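You operate a simulated robot arm through the tools that you are given. There is no shell and no other tool.

You are at the controls of a simulated robot arm. One attempt, no reset.

## Task
Fit the black lamp into the housing, tighten both knobs, then switch the grey tester on and press TEST.

The check looks at the end state, three seconds after you hand in, the way a careful person would. Anything else that was tipped, shoved, dropped, spilled or broken makes it a failure.

## Robot
A 6-joint arm with a two-finger gripper, fixed in place. Base frame: the origin is at the foot of the arm, x ahead of it, y to its left, z up; the work surface is at about z = 79. Readings come in cm, degrees, newtons and seconds.
Its first joint turns from -166.0 to 166.0 degrees. Payload 1.71 kg.
The TCP is the grasp point between the finger pads, 2 cm short of the fingertips. In the tool frame z runs along the fingers and y along their closing line. The gripper opens to 9.6 cm. The gripper's body begins 11.3 cm behind the TCP.
Orientation is told as [roll, pitch, yaw] about the base's x, y, z axes, in that order, counted from this pose: with the fingers straight down and closing along the base's y, the tool's x points along the base's -x, its y along +y and its z along -z.

## Interface
- The arm moves only by the tool arm_command. Its argument "rows" is a list of rows, each a list of 7 numbers: the shift along the tool's x, y, z in cm, then the turn, a rotation vector about the tool's x, y, z in degrees, then the opening in per cent of the stroke, from 0 (shut) to 100 (fully open). In form: [[dx, dy, dz, rx, ry, rz, gripper], ...]. A call has 1 to 20 rows; each row shifts and turns the commanded pose from where the row before left it, along the tool's axes as they then stand. Each row takes 0.2 s and may step no farther than 5 cm and 8.6 degrees from the row before; otherwise, or with a gripper value out of range, the whole call is refused. A pose out of reach is approached as far as the arm can. The call stops where the force on the tool passes 90 N (or 10 N more than at its start, if that is more) or the arm is blocked; 0.2 s more then pass. Each finger travels about 4.5 cm/s and halts on what it meets, pressing with about 33 N; the grip force reading is that of the motor and also rises with nothing between the fingers. The clock runs only during rows and for 0.2 s after the last one: add rows that do not move to give the fingers time. It gives the time, the measured TCP pose, the force on the tool (base axes), the opening and the grip force at its end, in the units of the frame above (readings bear some noise), with the torque about the TCP (base axes, N m) and any sound that the robot's microphone picked up.
- Cameras (640 x 400 px; columns grow to the right, rows downward): "scene" is fixed at [39.77, 50, 160.02]; the picture's right is [-0.72, -0.70, 0.00], its down [-0.52, 0.53, -0.67] and it looks along [0.47, -0.48, -0.74] (base axes); focal length 346 px, centre (320, 200). "wrist" rides on the gripper at [6.6, 1.4, -14.5] in the tool frame; the picture's right is [-0.21, 0.98, 0.00], its down [-0.88, -0.18, -0.45] and it looks along [-0.44, -0.09, 0.90] (tool axes); focal length 275 px, centre (320, 200). There is no depth. A picture from a camera that has moved, and an enlarged one, comes with that camera's place and axes in the base frame and with its lens.
- camera(camera): a new picture of that camera. The clock stands still meanwhile.
- raise_lower(by): slides the trunk up (or, below 0, down) by that many cm; the arm rides with it, the base frame stays. It gives what a move gives, with no picture.
- enlarge(camera, box): a new picture of the part [left, top, right, bottom] of that camera's present view, enlarged. The clock stands still meanwhile.
- job_done(): hands the job in; it is judged then, once.

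Nothing tells you positions but the pictures and the camera data. Unless the task says otherwise, let go and move clear before handing in.

The tools are called after "Emit:" as a command line: name --pt "numbers of a row" for each row, then --argument value for the rest, lists and objects as JSON in quotes. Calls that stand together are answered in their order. arm_command: Moves the arm, as the interface text tells. Its arguments: {"type":"object","properties":{"rows":{"type":"array","items":{"type":"array","items":{"type":"number"}}}},"required":["rows"]} The other tools are called the same way: raise_lower (by) slides the trunk up or down; camera (camera) takes a picture; enlarge (camera, box) takes an enlarged picture of a part of a camera's view; job_done () hands the job in.

At the start:

```text
t: 0.0
position: [54.0, 1.58, 124.06]
ee_rot: [0.1, 0.0, -0.1]
wrist_force: [-0.7, -0.5, 0.5]
wrist_torque: [-0.01, -0.02, -0.05]
finger_gap: 9.58
grip_force: 0.0
trunk travel left (down, up): [-17.5, 21.5]
```

scene: 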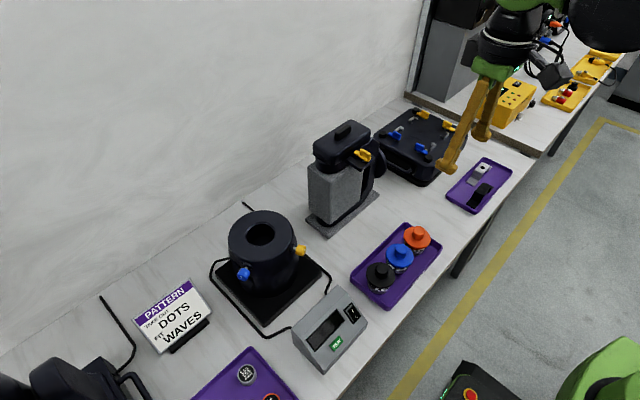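
wrist: 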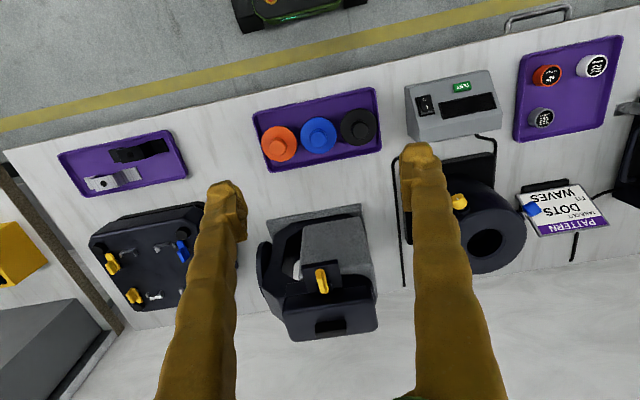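

I see a tray with orange, blue and black lamps, a ring-shaped housing with a blue and a yellow knob, and a grey tester with a rocker switch and a green TEST button. I'll look closer before moving.

Emit:
enlarge --camera "scene" --box '[200, 180, 360, 340]'

Emit:
enlarge --camera "scene" --box '[330, 210, 460, 320]'

Emit:
enlarge --camera "scene" --box '[280, 270, 390, 390]'

Emit:
enlarge --camera "wrist" --box '[380, 60, 620, 280]'

Emit:
enlarge --camera "scene" --box '[100, 260, 320, 400]'

```text
2.50 times, centred on (280, 260) of scene
camera zoom: at [39.77, 50.0, 160.02], right [-0.72, -0.7, 0.0], down [-0.52, 0.53, -0.67], along [0.47, -0.48, -0.74], focal length 865 px, centre (420, 50)
```

zoom: 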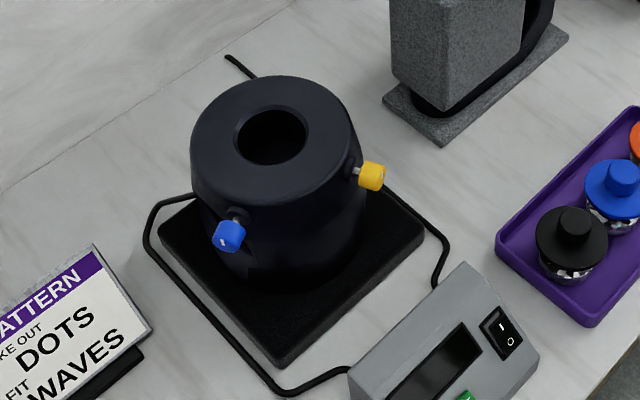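

```text
3.64 times, centred on (395, 265) of scene
camera zoom: at [39.77, 50.0, 160.02], right [-0.72, -0.7, 0.0], down [-0.52, 0.53, -0.67], along [0.47, -0.48, -0.74], focal length 1258 px, centre (47, -36)
```

zoom: 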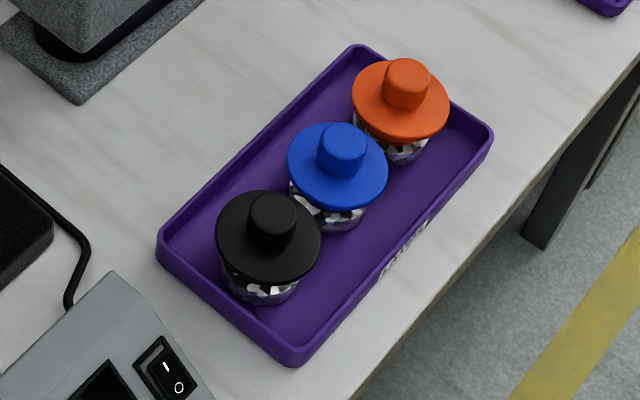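

```text
3.33 times, centred on (335, 330) of scene
camera zoom: at [39.77, 50.0, 160.02], right [-0.72, -0.7, 0.0], down [-0.52, 0.53, -0.67], along [0.47, -0.48, -0.74], focal length 1153 px, centre (270, -233)
```

zoom: 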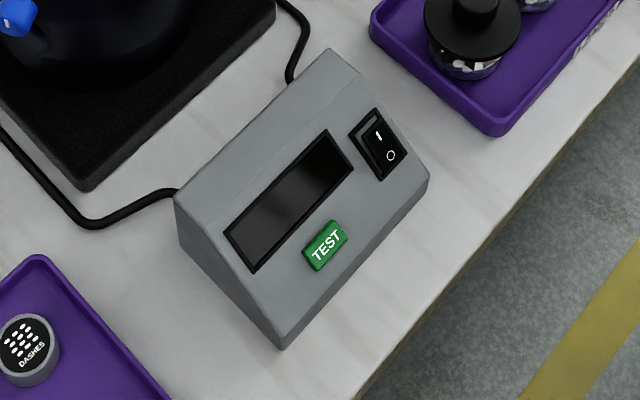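

```text
1.82 times, centred on (500, 170) of wrist
camera zoom: at [47.52, 3.07, 138.46], right [0.21, 0.98, 0.0], down [0.88, -0.18, 0.44], along [0.43, -0.09, -0.9], focal length 500 px, centre (-7, 254)
```

zoom: 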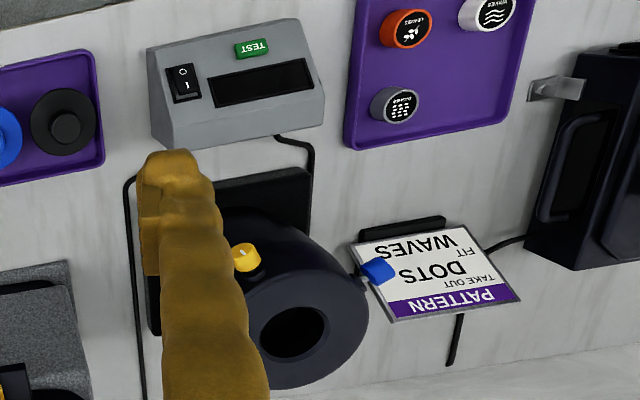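

```text
2.86 times, centred on (210, 330) of scene
camera zoom: at [39.77, 50.0, 160.02], right [-0.72, -0.7, 0.0], down [-0.52, 0.53, -0.67], along [0.47, -0.48, -0.74], focal length 988 px, centre (634, -171)
```

zoom: 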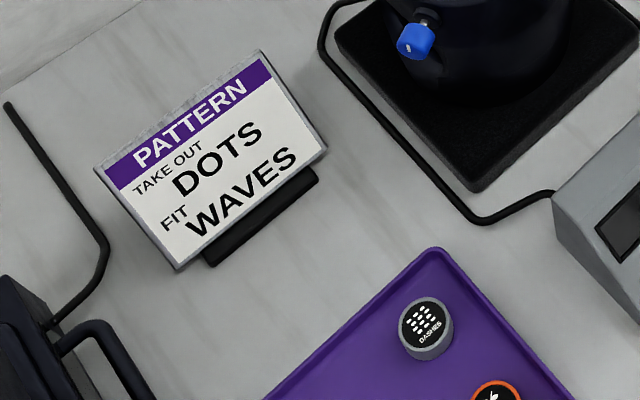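

The round housing's bore is around (81.6, 26.2) with its top near z 97.6. The black lamp is near (59.5, 7.7), yellow knob near (73, 22, 96), blue knob near (77, 34.6, 96). I'll move the wrist camera over the black lamp to refine.

Emit:
arm_command --pt "-1.4 1.5 4 0 0 0 100" --pt "-1.4 1.5 4 0 0 0 100" --pt "-1.4 1.5 4 0 0 0 100" --pt "-1.3 1.6 4 0 0 0 100"

Emit:
camera --camera "wrist"

Emit:
camera --camera "scene"

```text
t: 1.0
position: [57.86, 8.03, 109.17]
ee_rot: [0.0, -0.9, 0.1]
wrist_force: [-1.5, -0.3, 0.7]
wrist_torque: [0.03, -0.1, 0.01]
finger_gap: 9.59
grip_force: 0.0
trunk travel left (down, up): [-17.5, 21.5]
```

```text
taken
camera wrist: at [51.01, 9.47, 123.42], right [0.21, 0.98, 0.0], down [0.87, -0.18, 0.46], along [0.45, -0.09, -0.89], focal length 275 px, centre (320, 200)
```

wrist: 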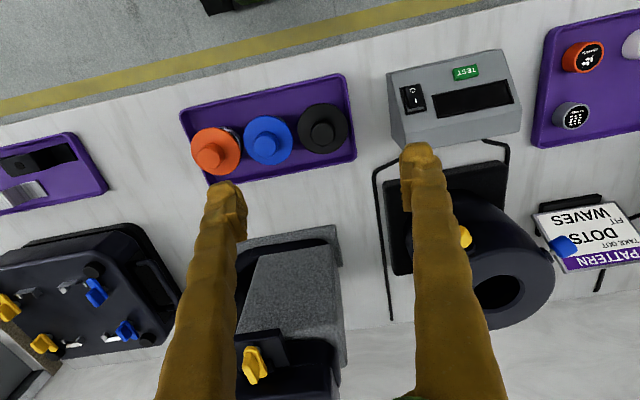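

```text
taken
```

scene: 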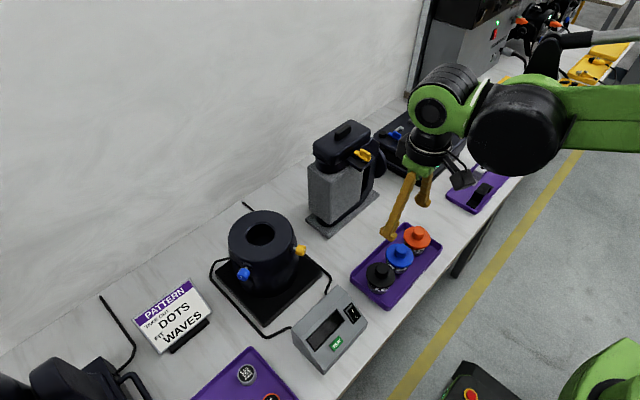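

The lamp's knob top is around (59.8, 7.9, 86.5). I'll take closer looks at the lamp, tester and housing.

Emit:
enlarge --camera "wrist" --box '[280, 80, 370, 170]'

Emit:
enlarge --camera "scene" --box '[355, 250, 405, 300]'

Emit:
enlarge --camera "scene" --box '[220, 200, 320, 300]'

Emit:
enlarge --camera "wrist" --box '[380, 40, 530, 150]'

```text
4.44 times, centred on (325, 125) of wrist
camera zoom: at [51.01, 9.47, 123.42], right [0.21, 0.98, 0.0], down [0.87, -0.18, 0.46], along [0.45, -0.09, -0.89], focal length 1224 px, centre (298, 533)
```

zoom: 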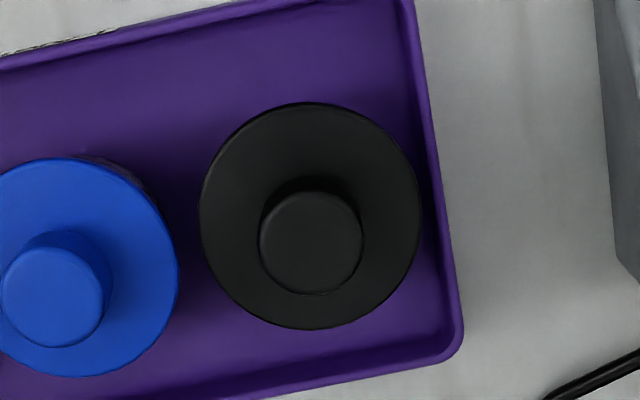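

```text
8.00 times, centred on (380, 275) of scene
camera zoom: at [39.77, 50.0, 160.02], right [-0.72, -0.7, 0.0], down [-0.52, 0.53, -0.67], along [0.47, -0.48, -0.74], focal length 2767 px, centre (-160, -400)
```

zoom: 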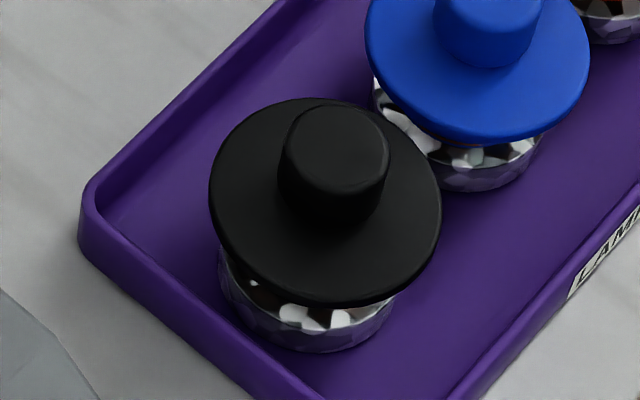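

```text
4.00 times, centred on (270, 250) of scene
camera zoom: at [39.77, 50.0, 160.02], right [-0.72, -0.7, 0.0], down [-0.52, 0.53, -0.67], along [0.47, -0.48, -0.74], focal length 1384 px, centre (520, 0)
```

zoom: 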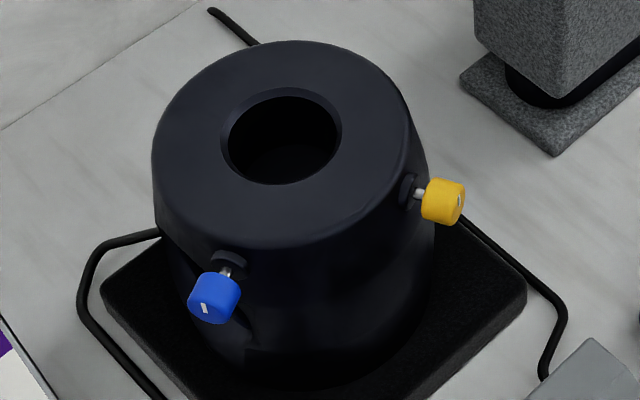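

```text
3.64 times, centred on (455, 95) of wrist
camera zoom: at [51.01, 9.47, 123.42], right [0.21, 0.98, 0.0], down [0.87, -0.18, 0.46], along [0.45, -0.09, -0.89], focal length 1001 px, centre (-171, 582)
```

zoom: 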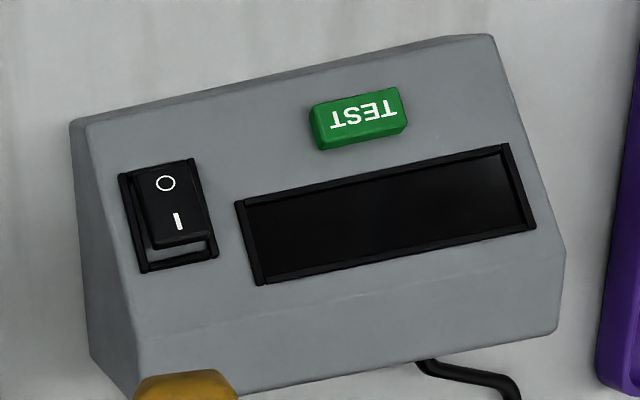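

The tester slope faces the robot, with O at the near end of the rocker and I at the far end. Next I'll look at the housing from above with the wrist camera.

Emit:
arm_command --pt "-2 3 -1.6 0 0 0 100" --pt "-2 3 -1.6 0 0 0 100" --pt "-2 3 -1.6 0 0 0 100" --pt "-2 3 -1.6 0 0 0 100" --pt "-2 3 -1.6 0 0 0 100" --pt "-2 3 -1.6 0 0 0 100" --pt "-0.5 2.2 0 0 0 0 100" --pt "0 0 0 0 0 0 100" --pt "0 0 0 0 0 0 100"

Emit:
camera --camera "wrist"

```text
t: 3.0
position: [70.35, 28.21, 118.62]
ee_rot: [0.0, -0.8, 0.0]
wrist_force: [0.5, -1.1, 0.4]
wrist_torque: [-0.02, -0.02, -0.01]
finger_gap: 9.61
grip_force: 0.0
trunk travel left (down, up): [-17.5, 21.5]
```

```text
taken
camera wrist: at [63.6, 29.69, 132.92], right [0.21, 0.98, 0.0], down [0.87, -0.18, 0.46], along [0.45, -0.09, -0.89], focal length 275 px, centre (320, 200)
```

wrist: 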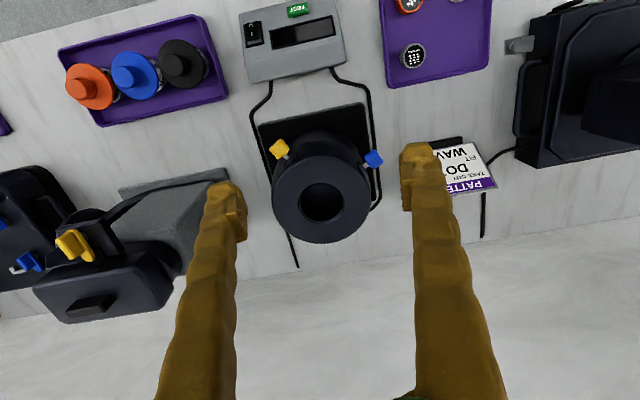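

Emit:
enlarge --camera "wrist" --box '[250, 120, 400, 250]'

```text
3.08 times, centred on (325, 185) of wrist
camera zoom: at [63.6, 29.69, 132.92], right [0.21, 0.98, 0.0], down [0.87, -0.18, 0.46], along [0.45, -0.09, -0.89], focal length 847 px, centre (305, 246)
```

zoom: 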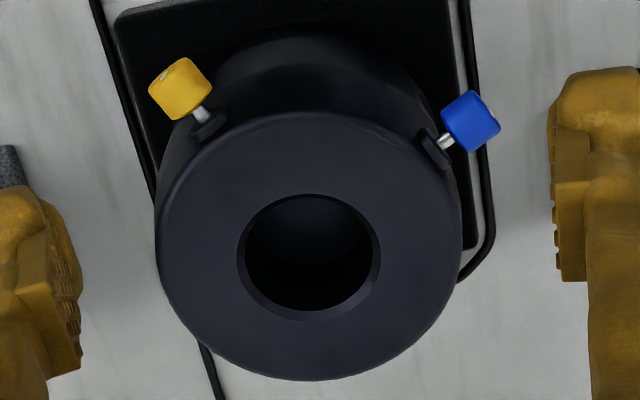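

The housing bore is at about (81.9, 26.15), top z≈97.6. The yellow knob axis points out at about 205° azimuth and blue at about 117°, both at z≈96 and horizontal. Now I'll go above the black lamp with the gripper partly open.

Emit:
arm_command --pt "1.507 -2.9 2.657 0 0 0 60" --pt "1.507 -2.9 2.657 0 0 0 60" --pt "1.507 -2.9 2.657 0 0 0 60" --pt "1.507 -2.9 2.657 0 0 0 60" --pt "1.507 -2.9 2.657 0 0 0 60" --pt "1.507 -2.9 2.657 0 0 0 60" --pt "1.507 -2.9 2.657 0 0 0 60" --pt "0 0 0 0 0 0 60" --pt "0 0 0 0 0 0 60" --pt "0 0 0 0 0 0 60"

Emit:
camera --camera "wrist"

Emit:
camera --camera "scene"

```text
t: 5.2
position: [59.87, 7.52, 100.14]
ee_rot: [0.0, -0.8, 0.1]
wrist_force: [-0.2, -0.1, -0.6]
wrist_torque: [-0.04, 0.05, -0.02]
finger_gap: 5.75
grip_force: 0.0
trunk travel left (down, up): [-17.5, 21.5]
```

```text
taken
camera wrist: at [53.05, 9.03, 114.3], right [0.21, 0.98, 0.0], down [0.87, -0.18, 0.46], along [0.45, -0.09, -0.89], focal length 275 px, centre (320, 200)
```

wrist: 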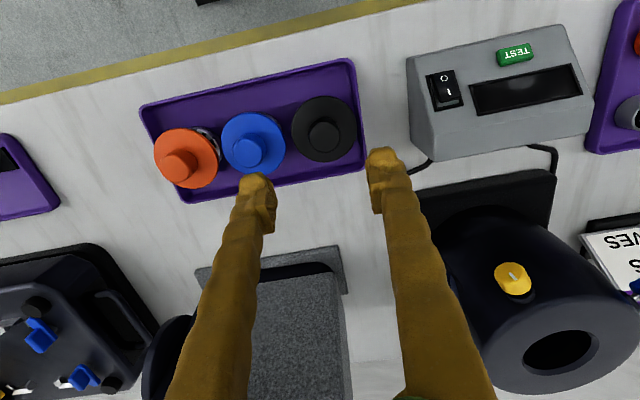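

```text
taken
```

scene: 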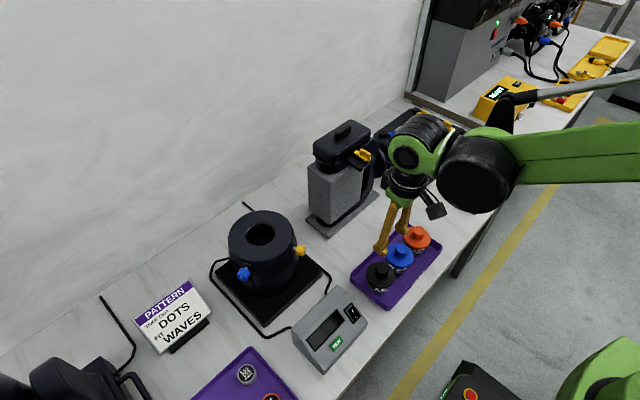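

Emit:
enlarge --camera "wrist" --box '[270, 80, 380, 180]'

```text
4.00 times, centred on (325, 130) of wrist
camera zoom: at [53.05, 9.03, 114.3], right [0.21, 0.98, 0.0], down [0.87, -0.18, 0.46], along [0.45, -0.09, -0.89], focal length 1101 px, centre (300, 480)
```

zoom: 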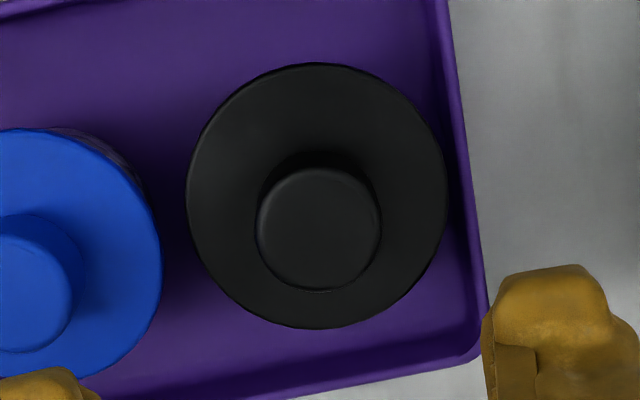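

The lamp knob centre is about (59.95, 8.1), top z≈86.6. I'll align and descend partway.

Emit:
arm_command --pt "-0.05 0.55 2.5 0 0 0 60" --pt "0 0 2.5 0 0 0 60" --pt "0 0 2.5 0 0 0 60" --pt "0 0 2 0 0 0 60" --pt "0 0 0 0 0 0 60" --pt "0 0 0 0 0 0 60"

Emit:
camera --camera "wrist"

Emit:
enlarge --camera "scene" --box '[340, 200, 460, 310]'

```text
t: 6.6
position: [60.29, 7.87, 90.37]
ee_rot: [-0.1, -0.9, 0.1]
wrist_force: [1.0, -0.8, 0.6]
wrist_torque: [0.01, 0.0, -0.01]
finger_gap: 5.78
grip_force: 0.1
trunk travel left (down, up): [-17.5, 21.5]
```

```text
taken
camera wrist: at [53.52, 9.4, 104.7], right [0.21, 0.98, 0.0], down [0.87, -0.18, 0.46], along [0.45, -0.09, -0.89], focal length 275 px, centre (320, 200)
```

wrist: 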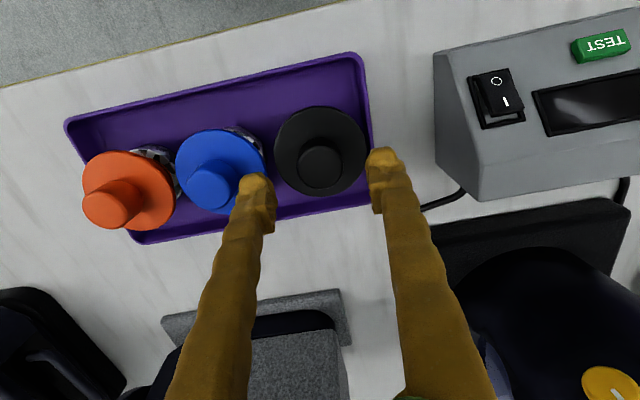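

```text
3.64 times, centred on (400, 255) of scene
camera zoom: at [39.77, 50.0, 160.02], right [-0.72, -0.7, 0.0], down [-0.52, 0.53, -0.67], along [0.47, -0.48, -0.74], focal length 1258 px, centre (29, 0)
```

zoom: 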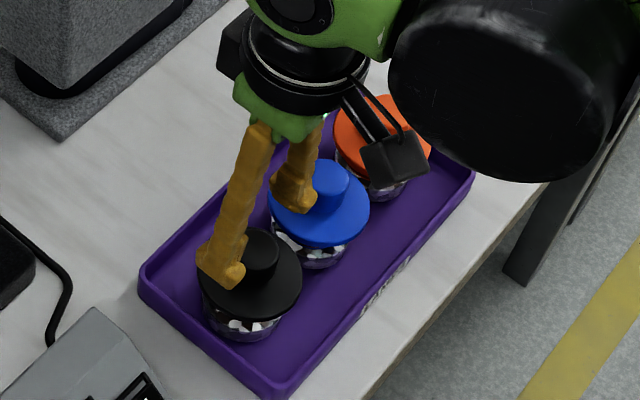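

The knob sits between the fingers; I'll nudge to (59.9, 8.1), descend to z≈86.6, and close.

Emit:
arm_command --pt "0.35 0.22 0 0 0 0 60" --pt "0 0 1.3 0 0 0 60" --pt "0 0 1.3 0 0 0 60" --pt "0 0 1.2 0 0 0 60" --pt "0 0 0 0 0 0 60" --pt "0 0 0 0 0 0 60"

Emit:
enlarge --camera "scene" --box '[350, 230, 430, 310]'

Emit:
enlarge --camera "wrist" --box '[200, 100, 420, 240]'

```text
t: 8.0
position: [59.98, 8.3, 86.69]
ee_rot: [0.0, -0.8, 0.1]
wrist_force: [-0.3, -0.4, 0.1]
wrist_torque: [0.05, 0.0, -0.03]
finger_gap: 5.78
grip_force: 0.0
trunk travel left (down, up): [-17.5, 21.5]
```

```text
5.00 times, centred on (390, 270) of scene
camera zoom: at [39.77, 50.0, 160.02], right [-0.72, -0.7, 0.0], down [-0.52, 0.53, -0.67], along [0.47, -0.48, -0.74], focal length 1730 px, centre (-30, -150)
```

zoom: 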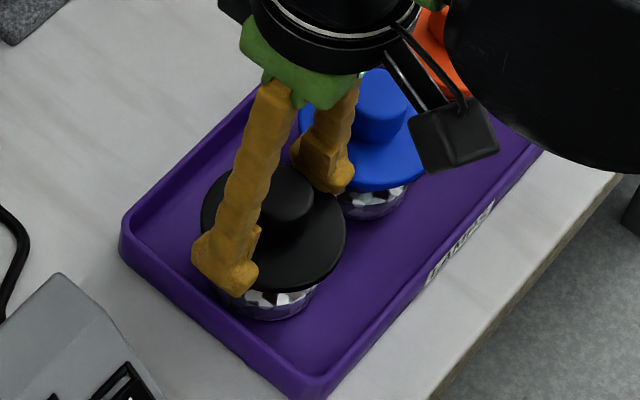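

```text
2.86 times, centred on (310, 170) of wrist
camera zoom: at [53.2, 9.79, 100.95], right [0.21, 0.98, 0.0], down [0.87, -0.18, 0.46], along [0.45, -0.09, -0.89], focal length 786 px, centre (349, 286)
```

zoom: 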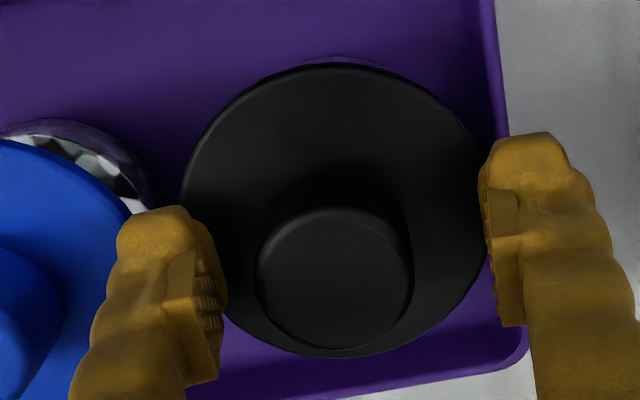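

The knob lies between the pads, so I'll close the gripper.

Emit:
arm_command --pt "0 0 0 0 0 0 45" --pt "0 0 0 0 0 0 35" --pt "0 0 0 0 0 0 20" --pt "0 0 0 0 0 0 0" --pt "0 0 0 0 0 0 0" --pt "0 0 0 0 0 0 0"

Emit:
enlarge --camera "wrist" --box '[200, 100, 420, 240]'

```text
t: 9.4
position: [60.01, 8.28, 86.7]
ee_rot: [0.0, -0.8, 0.0]
wrist_force: [-1.2, -0.4, -0.4]
wrist_torque: [-0.05, 0.01, 0.0]
finger_gap: 3.03
grip_force: 33.0
trunk travel left (down, up): [-17.5, 21.5]
```

```text
2.86 times, centred on (310, 170) of wrist
camera zoom: at [53.2, 9.78, 100.96], right [0.21, 0.98, 0.0], down [0.87, -0.18, 0.46], along [0.45, -0.09, -0.89], focal length 786 px, centre (349, 286)
```

zoom: 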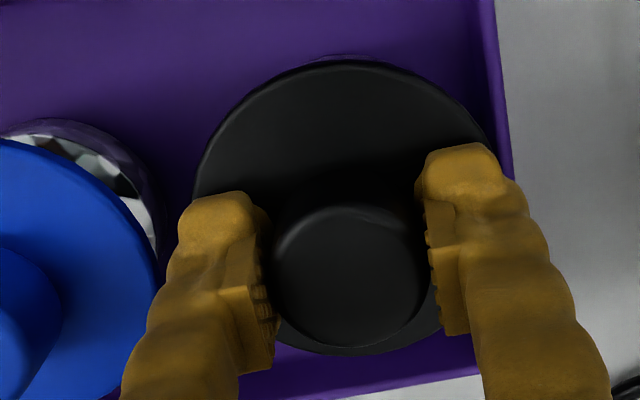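

Gripped at a 3.03 cm gap. Lifting straight up.

Emit:
arm_command --pt "0 0 -1 0 0 0 0" --pt "0 0 -3 0 0 0 0" --pt "0 0 -4 0 0 0 0" --pt "0 0 -4 0 0 0 0" --pt "0 0 -4 0 0 0 0" --pt "0 0 -4 0 0 0 0" --pt "0 0 -3 0 0 0 0" --pt "0 0 0 0 0 0 0" --pt "0 0 0 0 0 0 0"

Emit:
enlarge --camera "wrist" --box '[200, 100, 420, 240]'

Emit:
enlarge --camera "scene" --box '[330, 140, 460, 250]'

```text
t: 11.4
position: [59.62, 8.38, 109.65]
ee_rot: [0.1, -0.8, 0.0]
wrist_force: [0.6, -0.3, -1.8]
wrist_torque: [-0.04, 0.03, 0.01]
finger_gap: 3.06
grip_force: 33.3
trunk travel left (down, up): [-17.5, 21.5]
```

```text
2.86 times, centred on (310, 170) of wrist
camera zoom: at [52.84, 9.92, 124.01], right [0.21, 0.98, 0.0], down [0.87, -0.18, 0.46], along [0.45, -0.09, -0.89], focal length 786 px, centre (349, 286)
```

zoom: 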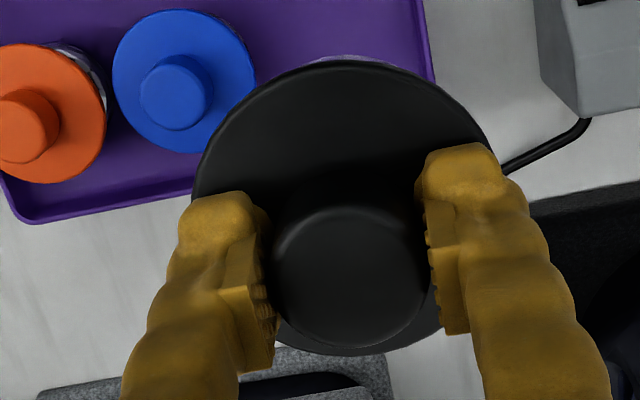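

```text
3.64 times, centred on (395, 195) of scene
camera zoom: at [39.77, 50.0, 160.02], right [-0.72, -0.7, 0.0], down [-0.52, 0.53, -0.67], along [0.47, -0.48, -0.74], focal length 1258 px, centre (47, 218)
```

zoom: 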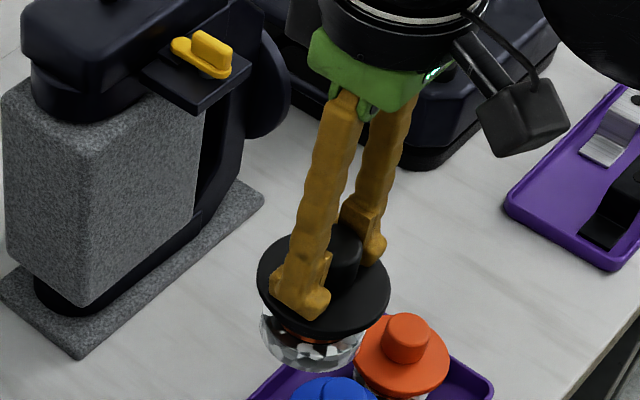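

Lamp held securely. Moving it horizontally to above the housing bore.

Emit:
arm_command --pt "-3.2 2.55 -0.3 0 0 0 0" --pt "-3.2 2.55 -0.3 0 0 0 0" --pt "-3.2 2.55 -0.3 0 0 0 0" --pt "-3.2 2.55 0 0 0 0 0" --pt "-3.2 2.55 0 0 0 0 0" --pt "-3.2 2.55 0 0 0 0 0" --pt "-3.1 2.5 0 0 0 0 0" --pt "0 0 0 0 0 0 0" --pt "0 0 0 0 0 0 0" --pt "0 0 0 0 0 0 0"

Emit:
camera --camera "wrist"

Emit:
enlarge --camera "scene" --box '[200, 140, 340, 300]'

```text
t: 13.6
position: [81.89, 26.01, 110.6]
ee_rot: [-0.1, -0.8, 0.0]
wrist_force: [0.1, -0.2, -2.9]
wrist_torque: [0.02, -0.01, -0.04]
finger_gap: 3.06
grip_force: 32.8
trunk travel left (down, up): [-17.5, 21.5]
```

```text
taken
camera wrist: at [75.15, 27.42, 125.02], right [0.21, 0.98, 0.0], down [0.87, -0.18, 0.46], along [0.45, -0.09, -0.89], focal length 275 px, centre (320, 200)
```

wrist: 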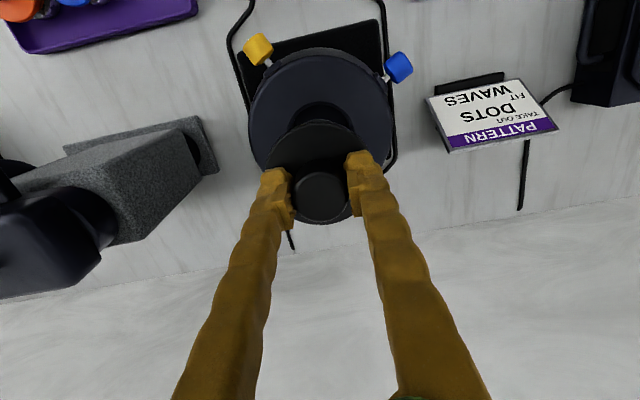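

```text
2.50 times, centred on (270, 220) of scene
camera zoom: at [39.77, 50.0, 160.02], right [-0.72, -0.7, 0.0], down [-0.52, 0.53, -0.67], along [0.47, -0.48, -0.74], focal length 865 px, centre (445, 150)
```

zoom: 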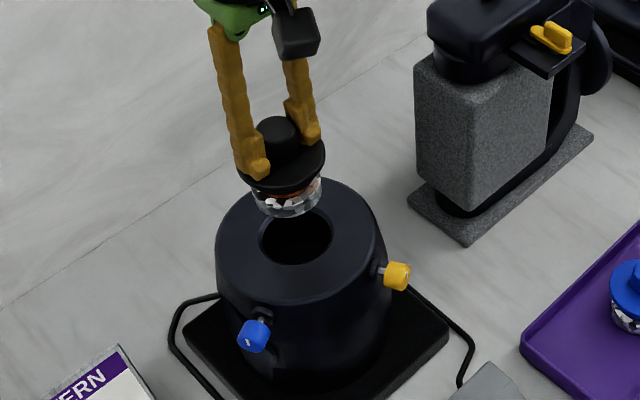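

The lamp hangs above the bore. I'll lower it to just above the rim to compare alignment at close range.

Emit:
arm_command --pt "0 0 2.5 0 0 0 0" --pt "0 0 2.5 0 0 0 0" --pt "0 0 0 0 0 0 0" --pt "0 0 0 0 0 0 0" --pt "0 0 0 0 0 0 0"

Emit:
enlarge --camera "scene" --box '[220, 180, 310, 260]'

Emit:
enlarge --camera "wrist" --box '[220, 20, 420, 240]'

```text
t: 14.8
position: [82.17, 26.37, 105.88]
ee_rot: [0.0, -0.8, 0.0]
wrist_force: [-0.6, -0.1, -1.6]
wrist_torque: [0.02, -0.01, 0.02]
finger_gap: 3.07
grip_force: 32.9
trunk travel left (down, up): [-17.5, 21.5]
```

```text
5.00 times, centred on (265, 220) of scene
camera zoom: at [39.77, 50.0, 160.02], right [-0.72, -0.7, 0.0], down [-0.52, 0.53, -0.67], along [0.47, -0.48, -0.74], focal length 1730 px, centre (595, 100)
```

zoom: 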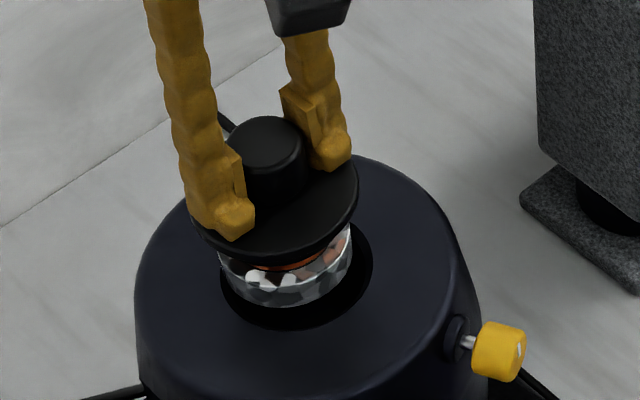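

```text
1.82 times, centred on (320, 130) of wrist
camera zoom: at [75.35, 27.72, 120.12], right [0.21, 0.98, 0.0], down [0.87, -0.18, 0.46], along [0.45, -0.09, -0.89], focal length 500 px, centre (320, 327)
```

zoom: 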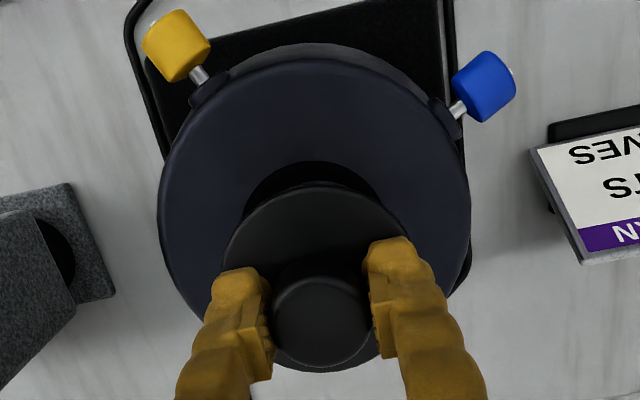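

The lamp is nearly centred; the scene and wrist views both suggest a shift of about (-0.12, -0.17). I'll apply that and lower gently.

Emit:
arm_command --pt "0.12 -0.17 0 0 0 0 0" --pt "0 0 0.5 0 0 0 0" --pt "0 0 0.5 0 0 0 0" --pt "0 0 0.5 0 0 0 0" --pt "0 0 0 0 0 0 0" --pt "0 0 0 0 0 0 0"

Emit:
enlarge --camera "scene" --box '[220, 180, 310, 260]'

Emit:
enlarge --camera "wrist" --box '[220, 20, 420, 240]'

```text
t: 16.2
position: [81.88, 26.1, 104.34]
ee_rot: [0.0, -0.7, 0.0]
wrist_force: [-0.4, -0.2, -1.9]
wrist_torque: [-0.02, -0.02, -0.02]
finger_gap: 3.03
grip_force: 33.5
trunk travel left (down, up): [-17.5, 21.5]
```

```text
5.00 times, centred on (265, 220) of scene
camera zoom: at [39.77, 50.0, 160.02], right [-0.72, -0.7, 0.0], down [-0.52, 0.53, -0.67], along [0.47, -0.48, -0.74], focal length 1730 px, centre (595, 100)
```

zoom: 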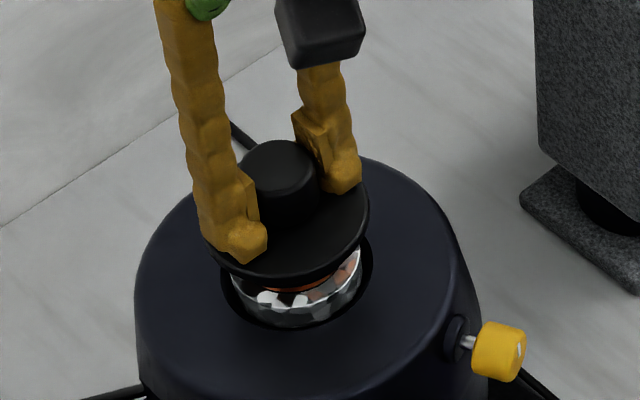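

```text
1.82 times, centred on (320, 130) of wrist
camera zoom: at [75.1, 27.54, 118.65], right [0.21, 0.98, 0.0], down [0.87, -0.18, 0.46], along [0.45, -0.09, -0.89], focal length 500 px, centre (320, 327)
```

zoom: 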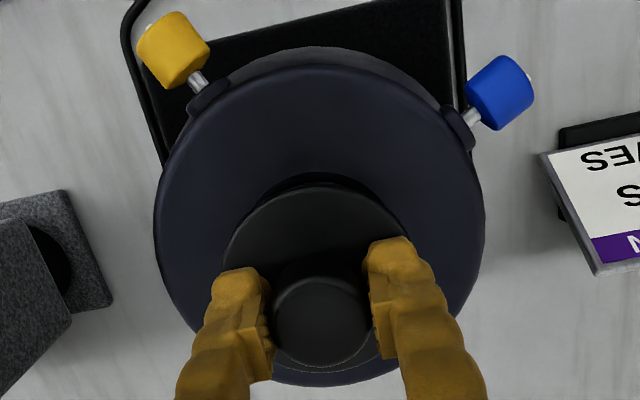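

Emit:
enlarge --camera "scene" --box '[255, 215, 305, 255]'

Emit:
enlarge --camera "wrist" --box '[270, 80, 380, 180]'

```text
10.00 times, centred on (280, 235) of scene
camera zoom: at [39.77, 50.0, 160.02], right [-0.72, -0.7, 0.0], down [-0.52, 0.53, -0.67], along [0.47, -0.48, -0.74], focal length 3459 px, centre (720, -150)
```

zoom: 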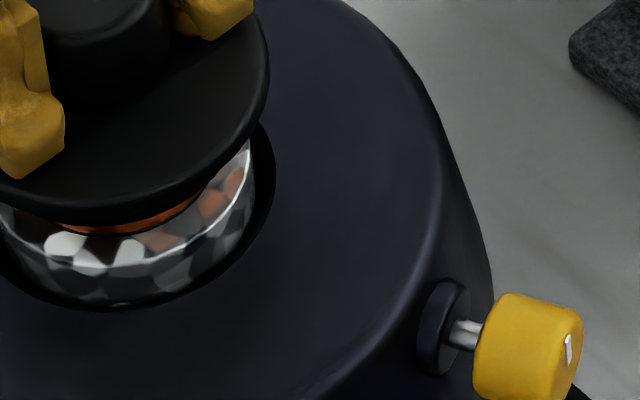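

```text
4.00 times, centred on (325, 130) of wrist
camera zoom: at [75.1, 27.54, 118.65], right [0.21, 0.98, 0.0], down [0.87, -0.18, 0.46], along [0.45, -0.09, -0.89], focal length 1101 px, centre (300, 480)
```

zoom: 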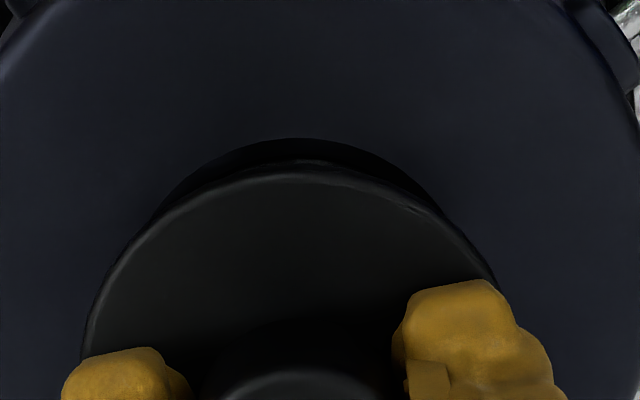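

The views suggest a slight correction of about (+0.2, -0.15); then I'll lower in small steps watching the force.

Emit:
arm_command --pt "-0.2 -0.15 0 0 0 0 0" --pt "0 0 0.3 0 0 0 0" --pt "0 0 0.3 0 0 0 0" --pt "0 0 0.3 0 0 0 0" --pt "0 0 0.3 0 0 0 0" --pt "0 0 0 0 0 0 0"

Emit:
enlarge --camera "scene" --box '[240, 200, 310, 255]'

```text
t: 17.6
position: [82.0, 25.89, 103.02]
ee_rot: [0.1, -0.8, 0.2]
wrist_force: [-4.6, 4.2, -0.6]
wrist_torque: [0.22, 0.23, -0.01]
finger_gap: 3.07
grip_force: 33.3
trunk travel left (down, up): [-17.5, 21.5]
```

```text
7.27 times, centred on (275, 228) of scene
camera zoom: at [39.77, 50.0, 160.02], right [-0.72, -0.7, 0.0], down [-0.52, 0.53, -0.67], along [0.47, -0.48, -0.74], focal length 2516 px, centre (647, 0)
```

zoom: 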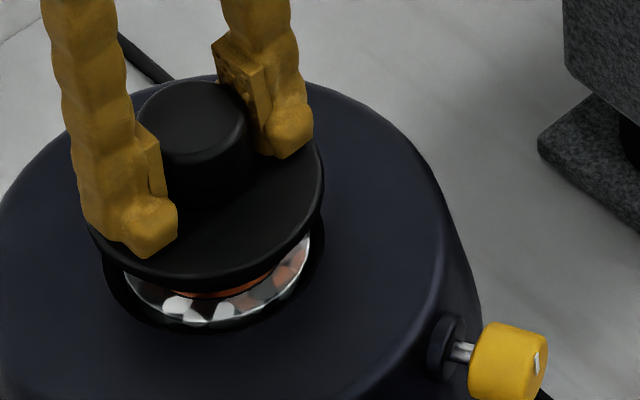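

The lamp has entered the bore with a light side contact; I'll shift along the contact force and continue down.

Emit:
arm_command --pt "0.13 0.13 0 0 0 0 0" --pt "0 0 0.3 0 0 0 0" --pt "0 0 0.3 0 0 0 0" --pt "0 0 0.3 0 0 0 0" --pt "0 0 0 0 0 0 0" --pt "0 0 0 0 0 0 0"

Emit:
enlarge --camera "scene" --box '[240, 200, 310, 255]'

```text
t: 19.0
position: [81.91, 25.95, 102.22]
ee_rot: [0.1, -0.9, 0.0]
wrist_force: [-1.1, -0.5, -2.0]
wrist_torque: [0.02, 0.01, 0.03]
finger_gap: 3.03
grip_force: 32.7
trunk travel left (down, up): [-17.5, 21.5]
```

```text
7.27 times, centred on (275, 228) of scene
camera zoom: at [39.77, 50.0, 160.02], right [-0.72, -0.7, 0.0], down [-0.52, 0.53, -0.67], along [0.47, -0.48, -0.74], focal length 2516 px, centre (647, 0)
```

zoom: 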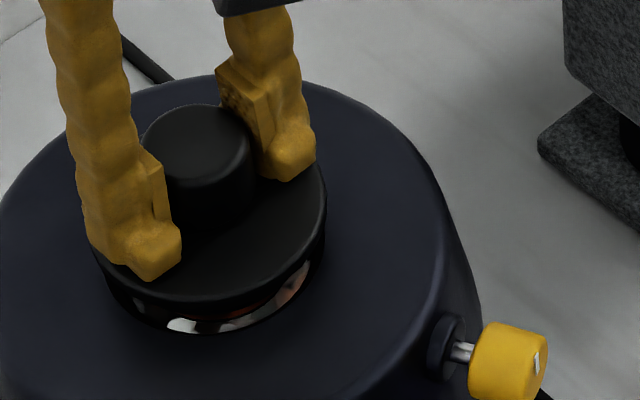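

Free again and going down. Continue until the flange seats.

Emit:
arm_command --pt "0 0 0.3 0 0 0 0" --pt "0 0 0.3 0 0 0 0" --pt "0 0 0.3 0 0 0 0" --pt "0 0 0.3 0 0 0 0" --pt "0 0 0 0 0 0 0" --pt "0 0 0 0 0 0 0"

Emit:
enlarge --camera "scene" --box '[240, 200, 310, 255]'

```text
t: 20.4
position: [81.98, 25.86, 100.82]
ee_rot: [0.1, -0.8, 0.1]
wrist_force: [-0.1, -0.6, -1.7]
wrist_torque: [0.01, -0.03, 0.01]
finger_gap: 3.04
grip_force: 33.6
trunk travel left (down, up): [-17.5, 21.5]
```

```text
7.27 times, centred on (275, 228) of scene
camera zoom: at [39.77, 50.0, 160.02], right [-0.72, -0.7, 0.0], down [-0.52, 0.53, -0.67], along [0.47, -0.48, -0.74], focal length 2516 px, centre (647, 0)
```

zoom: 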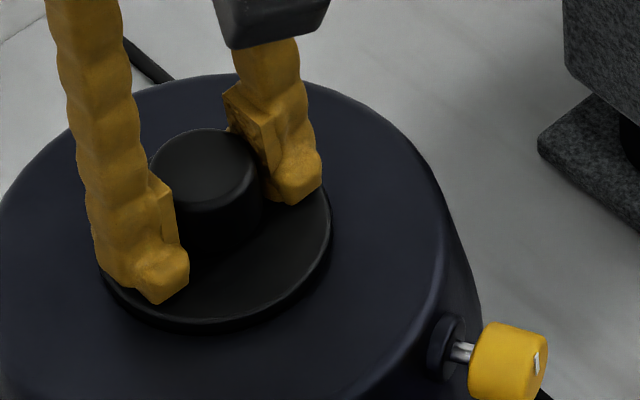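

Emit:
arm_command --pt "0 0 0.15 0 0 0 0" --pt "0 0 0.15 0 0 0 0" --pt "0 0 0.15 0 0 0 0" --pt "0 0 0 0 0 0 0" --pt "0 0 0 0 0 0 0"

Emit:
enlarge --camera "scene" --box '[240, 200, 310, 255]'

```text
t: 21.6
position: [81.95, 25.91, 100.63]
ee_rot: [0.0, -0.9, 0.0]
wrist_force: [9.4, -1.4, 24.6]
wrist_torque: [-0.08, -0.16, 0.0]
finger_gap: 3.08
grip_force: 33.4
trunk travel left (down, up): [-17.5, 21.5]
```

```text
7.27 times, centred on (275, 228) of scene
camera zoom: at [39.77, 50.0, 160.02], right [-0.72, -0.7, 0.0], down [-0.52, 0.53, -0.67], along [0.47, -0.48, -0.74], focal length 2516 px, centre (647, 0)
```

zoom: 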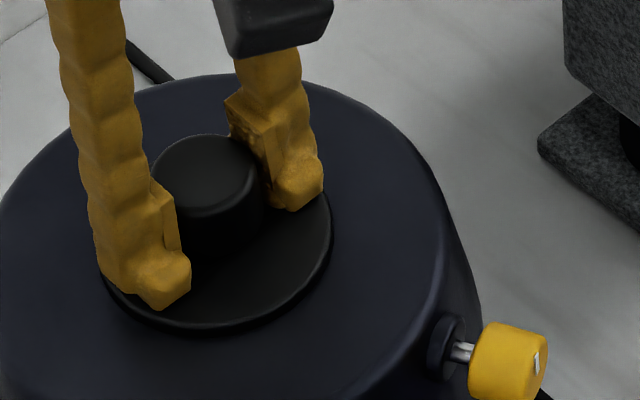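

Contact of ~25 N: the flange is on the rim. I'll relax the push, open, and rise.

Emit:
arm_command --pt "0 0 -0.15 0 0 0 0" --pt "0 0 0 0 0 0 40" --pt "0 0 0 0 0 0 60" --pt "0 0 0 0 0 0 60" --pt "0 0 0 0 0 0 60"

Emit:
enlarge --camera "scene" --box '[240, 200, 310, 255]'

```text
t: 22.8
position: [81.97, 25.94, 100.74]
ee_rot: [0.0, -0.9, 0.0]
wrist_force: [-0.2, -0.4, -0.4]
wrist_torque: [0.0, 0.01, 0.0]
finger_gap: 5.75
grip_force: 0.0
trunk travel left (down, up): [-17.5, 21.5]
```

```text
7.27 times, centred on (275, 228) of scene
camera zoom: at [39.77, 50.0, 160.02], right [-0.72, -0.7, 0.0], down [-0.52, 0.53, -0.67], along [0.47, -0.48, -0.74], focal length 2516 px, centre (647, 0)
```

zoom: 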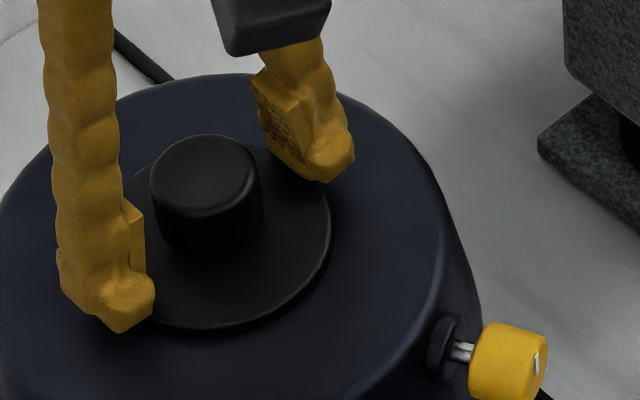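

The lamp is seated flush in the housing. I'll retreat upward, then move back to free space and turn the tool towards horizontal, aimed at the yellow knob.

Emit:
arm_command --pt "0 0 -2 0 0 0 60" --pt "0 0 -3 0 0 0 60" --pt "0 0 -4 0 0 0 60" --pt "0 0 -4 0 0 0 60" --pt "0 0 -3 0 0 0 60" --pt "4 -1.5 0 0 0 0 60" --pt "4 -1.5 0 0 0 0 60" --pt "4 -1.5 0 0 0 0 60" --pt "4 -1.5 0 0 0 0 60" --pt "4 -1.5 0 0 0 0 60" --pt "4 -1.5 0 0 0 0 60" --pt "0 0 0 0 0 -8.4 60" --pt "0 0 0 0 0 -8.4 60" --pt "0 0 0 0 0 -8.2 60" --pt "0 0 0 0 0 0 60"

Emit:
camera --camera "scene"

Emit:
camera --camera "wrist"

```text
t: 26.0
position: [57.67, 16.94, 116.31]
ee_rot: [-0.3, -0.7, 25.1]
wrist_force: [-0.8, -0.3, -0.3]
wrist_torque: [-0.02, 0.0, -0.01]
finger_gap: 5.77
grip_force: 0.0
trunk travel left (down, up): [-17.5, 21.5]
```

```text
taken
```

scene: 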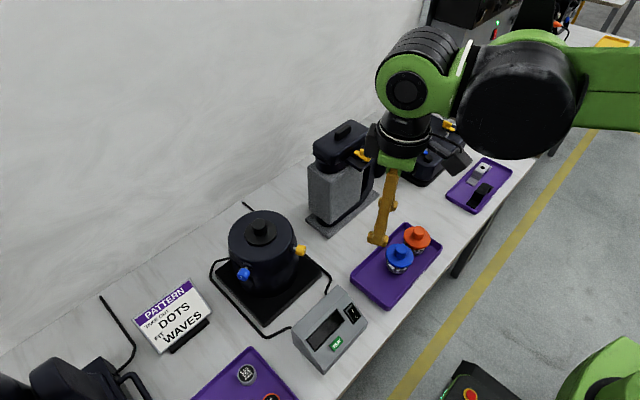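

```text
taken
camera wrist: at [50.97, 15.51, 130.58], right [-0.23, 0.97, 0.0], down [0.87, 0.2, 0.46], along [0.45, 0.1, -0.89], focal length 275 px, centre (320, 200)
```

wrist: 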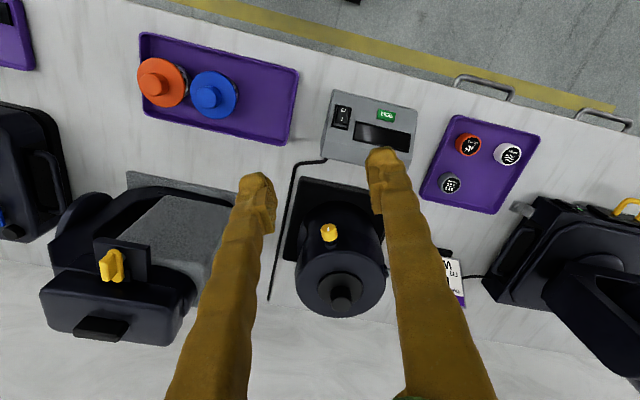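

Emit:
arm_command --pt "0 0 0 0 -8.2 0 60" --pt "0 0 0 0 -8.2 0 60" --pt "0 0 0 0 -8.2 0 60" --pt "0 0 0 0 -8.2 0 60" --pt "0 0 0 0 -8.2 0 60" --pt "0 0 0 0 -8.2 0 60" --pt "0 0 0 0 0 0 60"

Emit:
camera --camera "scene"

Emit:
camera --camera "wrist"

```text
t: 27.6
position: [57.76, 17.01, 116.41]
ee_rot: [-0.5, -50.0, 25.5]
wrist_force: [0.3, 0.1, 0.1]
wrist_torque: [-0.01, -0.02, 0.02]
finger_gap: 5.77
grip_force: 0.0
trunk travel left (down, up): [-17.5, 21.5]
```

```text
taken
```

scene: 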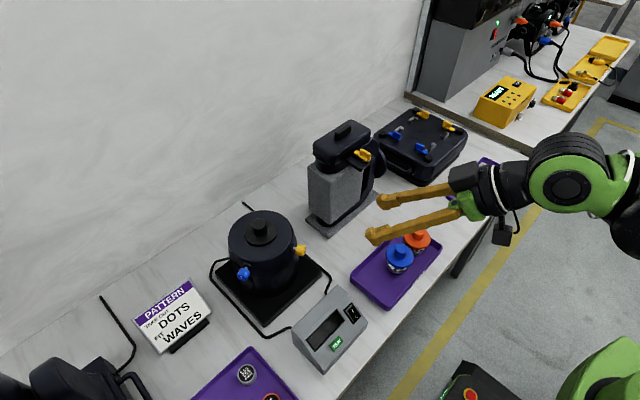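

```text
taken
camera wrist: at [43.22, 11.89, 120.55], right [-0.29, 0.94, 0.15], down [0.28, -0.07, 0.96], along [0.91, 0.32, -0.24], focal length 275 px, centre (320, 200)
```

wrist: 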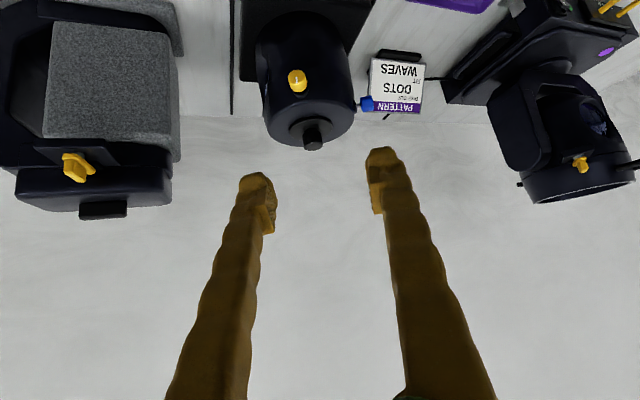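

Emit:
arm_command --pt "0 0 0 0 -8 0 60" --pt "0 0 0 0 -8 0 60" --pt "0 0 0 0 -8 0 60" --pt "0 0 0 0 -8 0 60" --pt "0 0 0 0 -8 0 60" --pt "0 0 0 0 0 0 60" --pt "0 0 0 0 0 0 60"

Emit:
camera --camera "scene"

```text
t: 29.2
position: [57.61, 17.0, 116.28]
ee_rot: [-64.5, -89.8, 89.4]
wrist_force: [1.1, 0.0, -0.6]
wrist_torque: [0.0, 0.01, -0.01]
finger_gap: 5.73
grip_force: 0.1
trunk travel left (down, up): [-17.5, 21.5]
```

```text
taken
```

scene: 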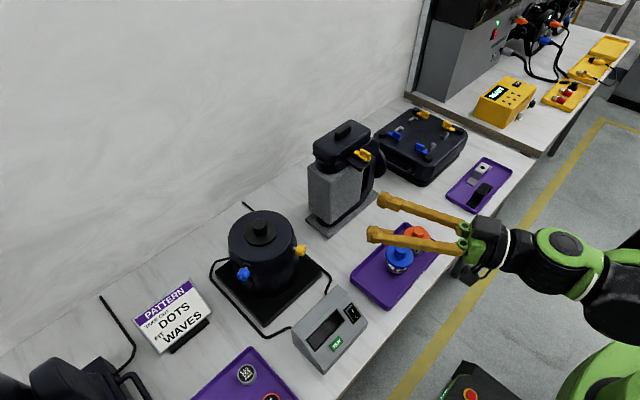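

The tool is horizontal. Now roll it about its axis (counter-clockwise) in preparation for a clockwise tightening stroke, checking the joint allows it.

Emit:
arm_command --pt "0 0 0 0 0 -8.5 60" --pt "0 0 0 0 0 -8.5 60" --pt "0 0 0 0 0 -8.5 60" --pt "0 0 0 0 0 -8.5 60" --pt "0 0 0 0 0 -8.5 60" --pt "0 0 0 0 0 -8.5 60" --pt "0 0 0 0 0 -8.5 60" --pt "0 0 0 0 0 -8.5 60" --pt "0 0 0 0 0 -8.5 60" --pt "0 0 0 0 0 -8.5 60" --pt "0 0 0 0 0 -5 60" --pt "0 0 0 0 0 0 60"

Emit:
camera --camera "wrist"

```text
t: 31.8
position: [57.72, 17.52, 116.27]
ee_rot: [-88.3, -0.4, 114.6]
wrist_force: [0.5, -0.2, 0.7]
wrist_torque: [-0.01, 0.01, -0.02]
finger_gap: 5.78
grip_force: 0.1
out of reach, approached as far as the arm can: row 11
trunk travel left (down, up): [-17.5, 21.5]
```

```text
taken
camera wrist: at [47.15, 5.62, 115.16], right [-0.12, 0.18, -0.98], down [-0.76, 0.61, 0.21], along [0.64, 0.77, 0.07], focal length 275 px, centre (320, 200)
```

wrist: 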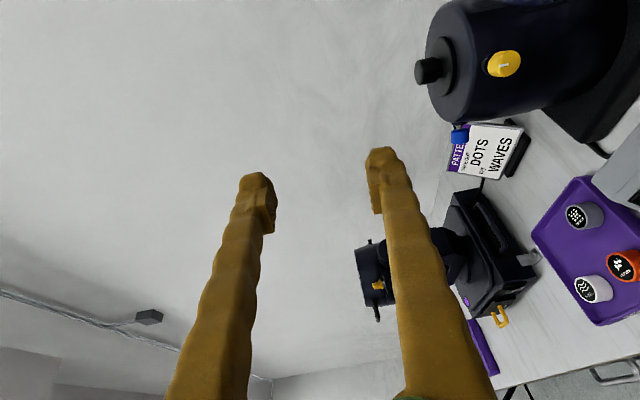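

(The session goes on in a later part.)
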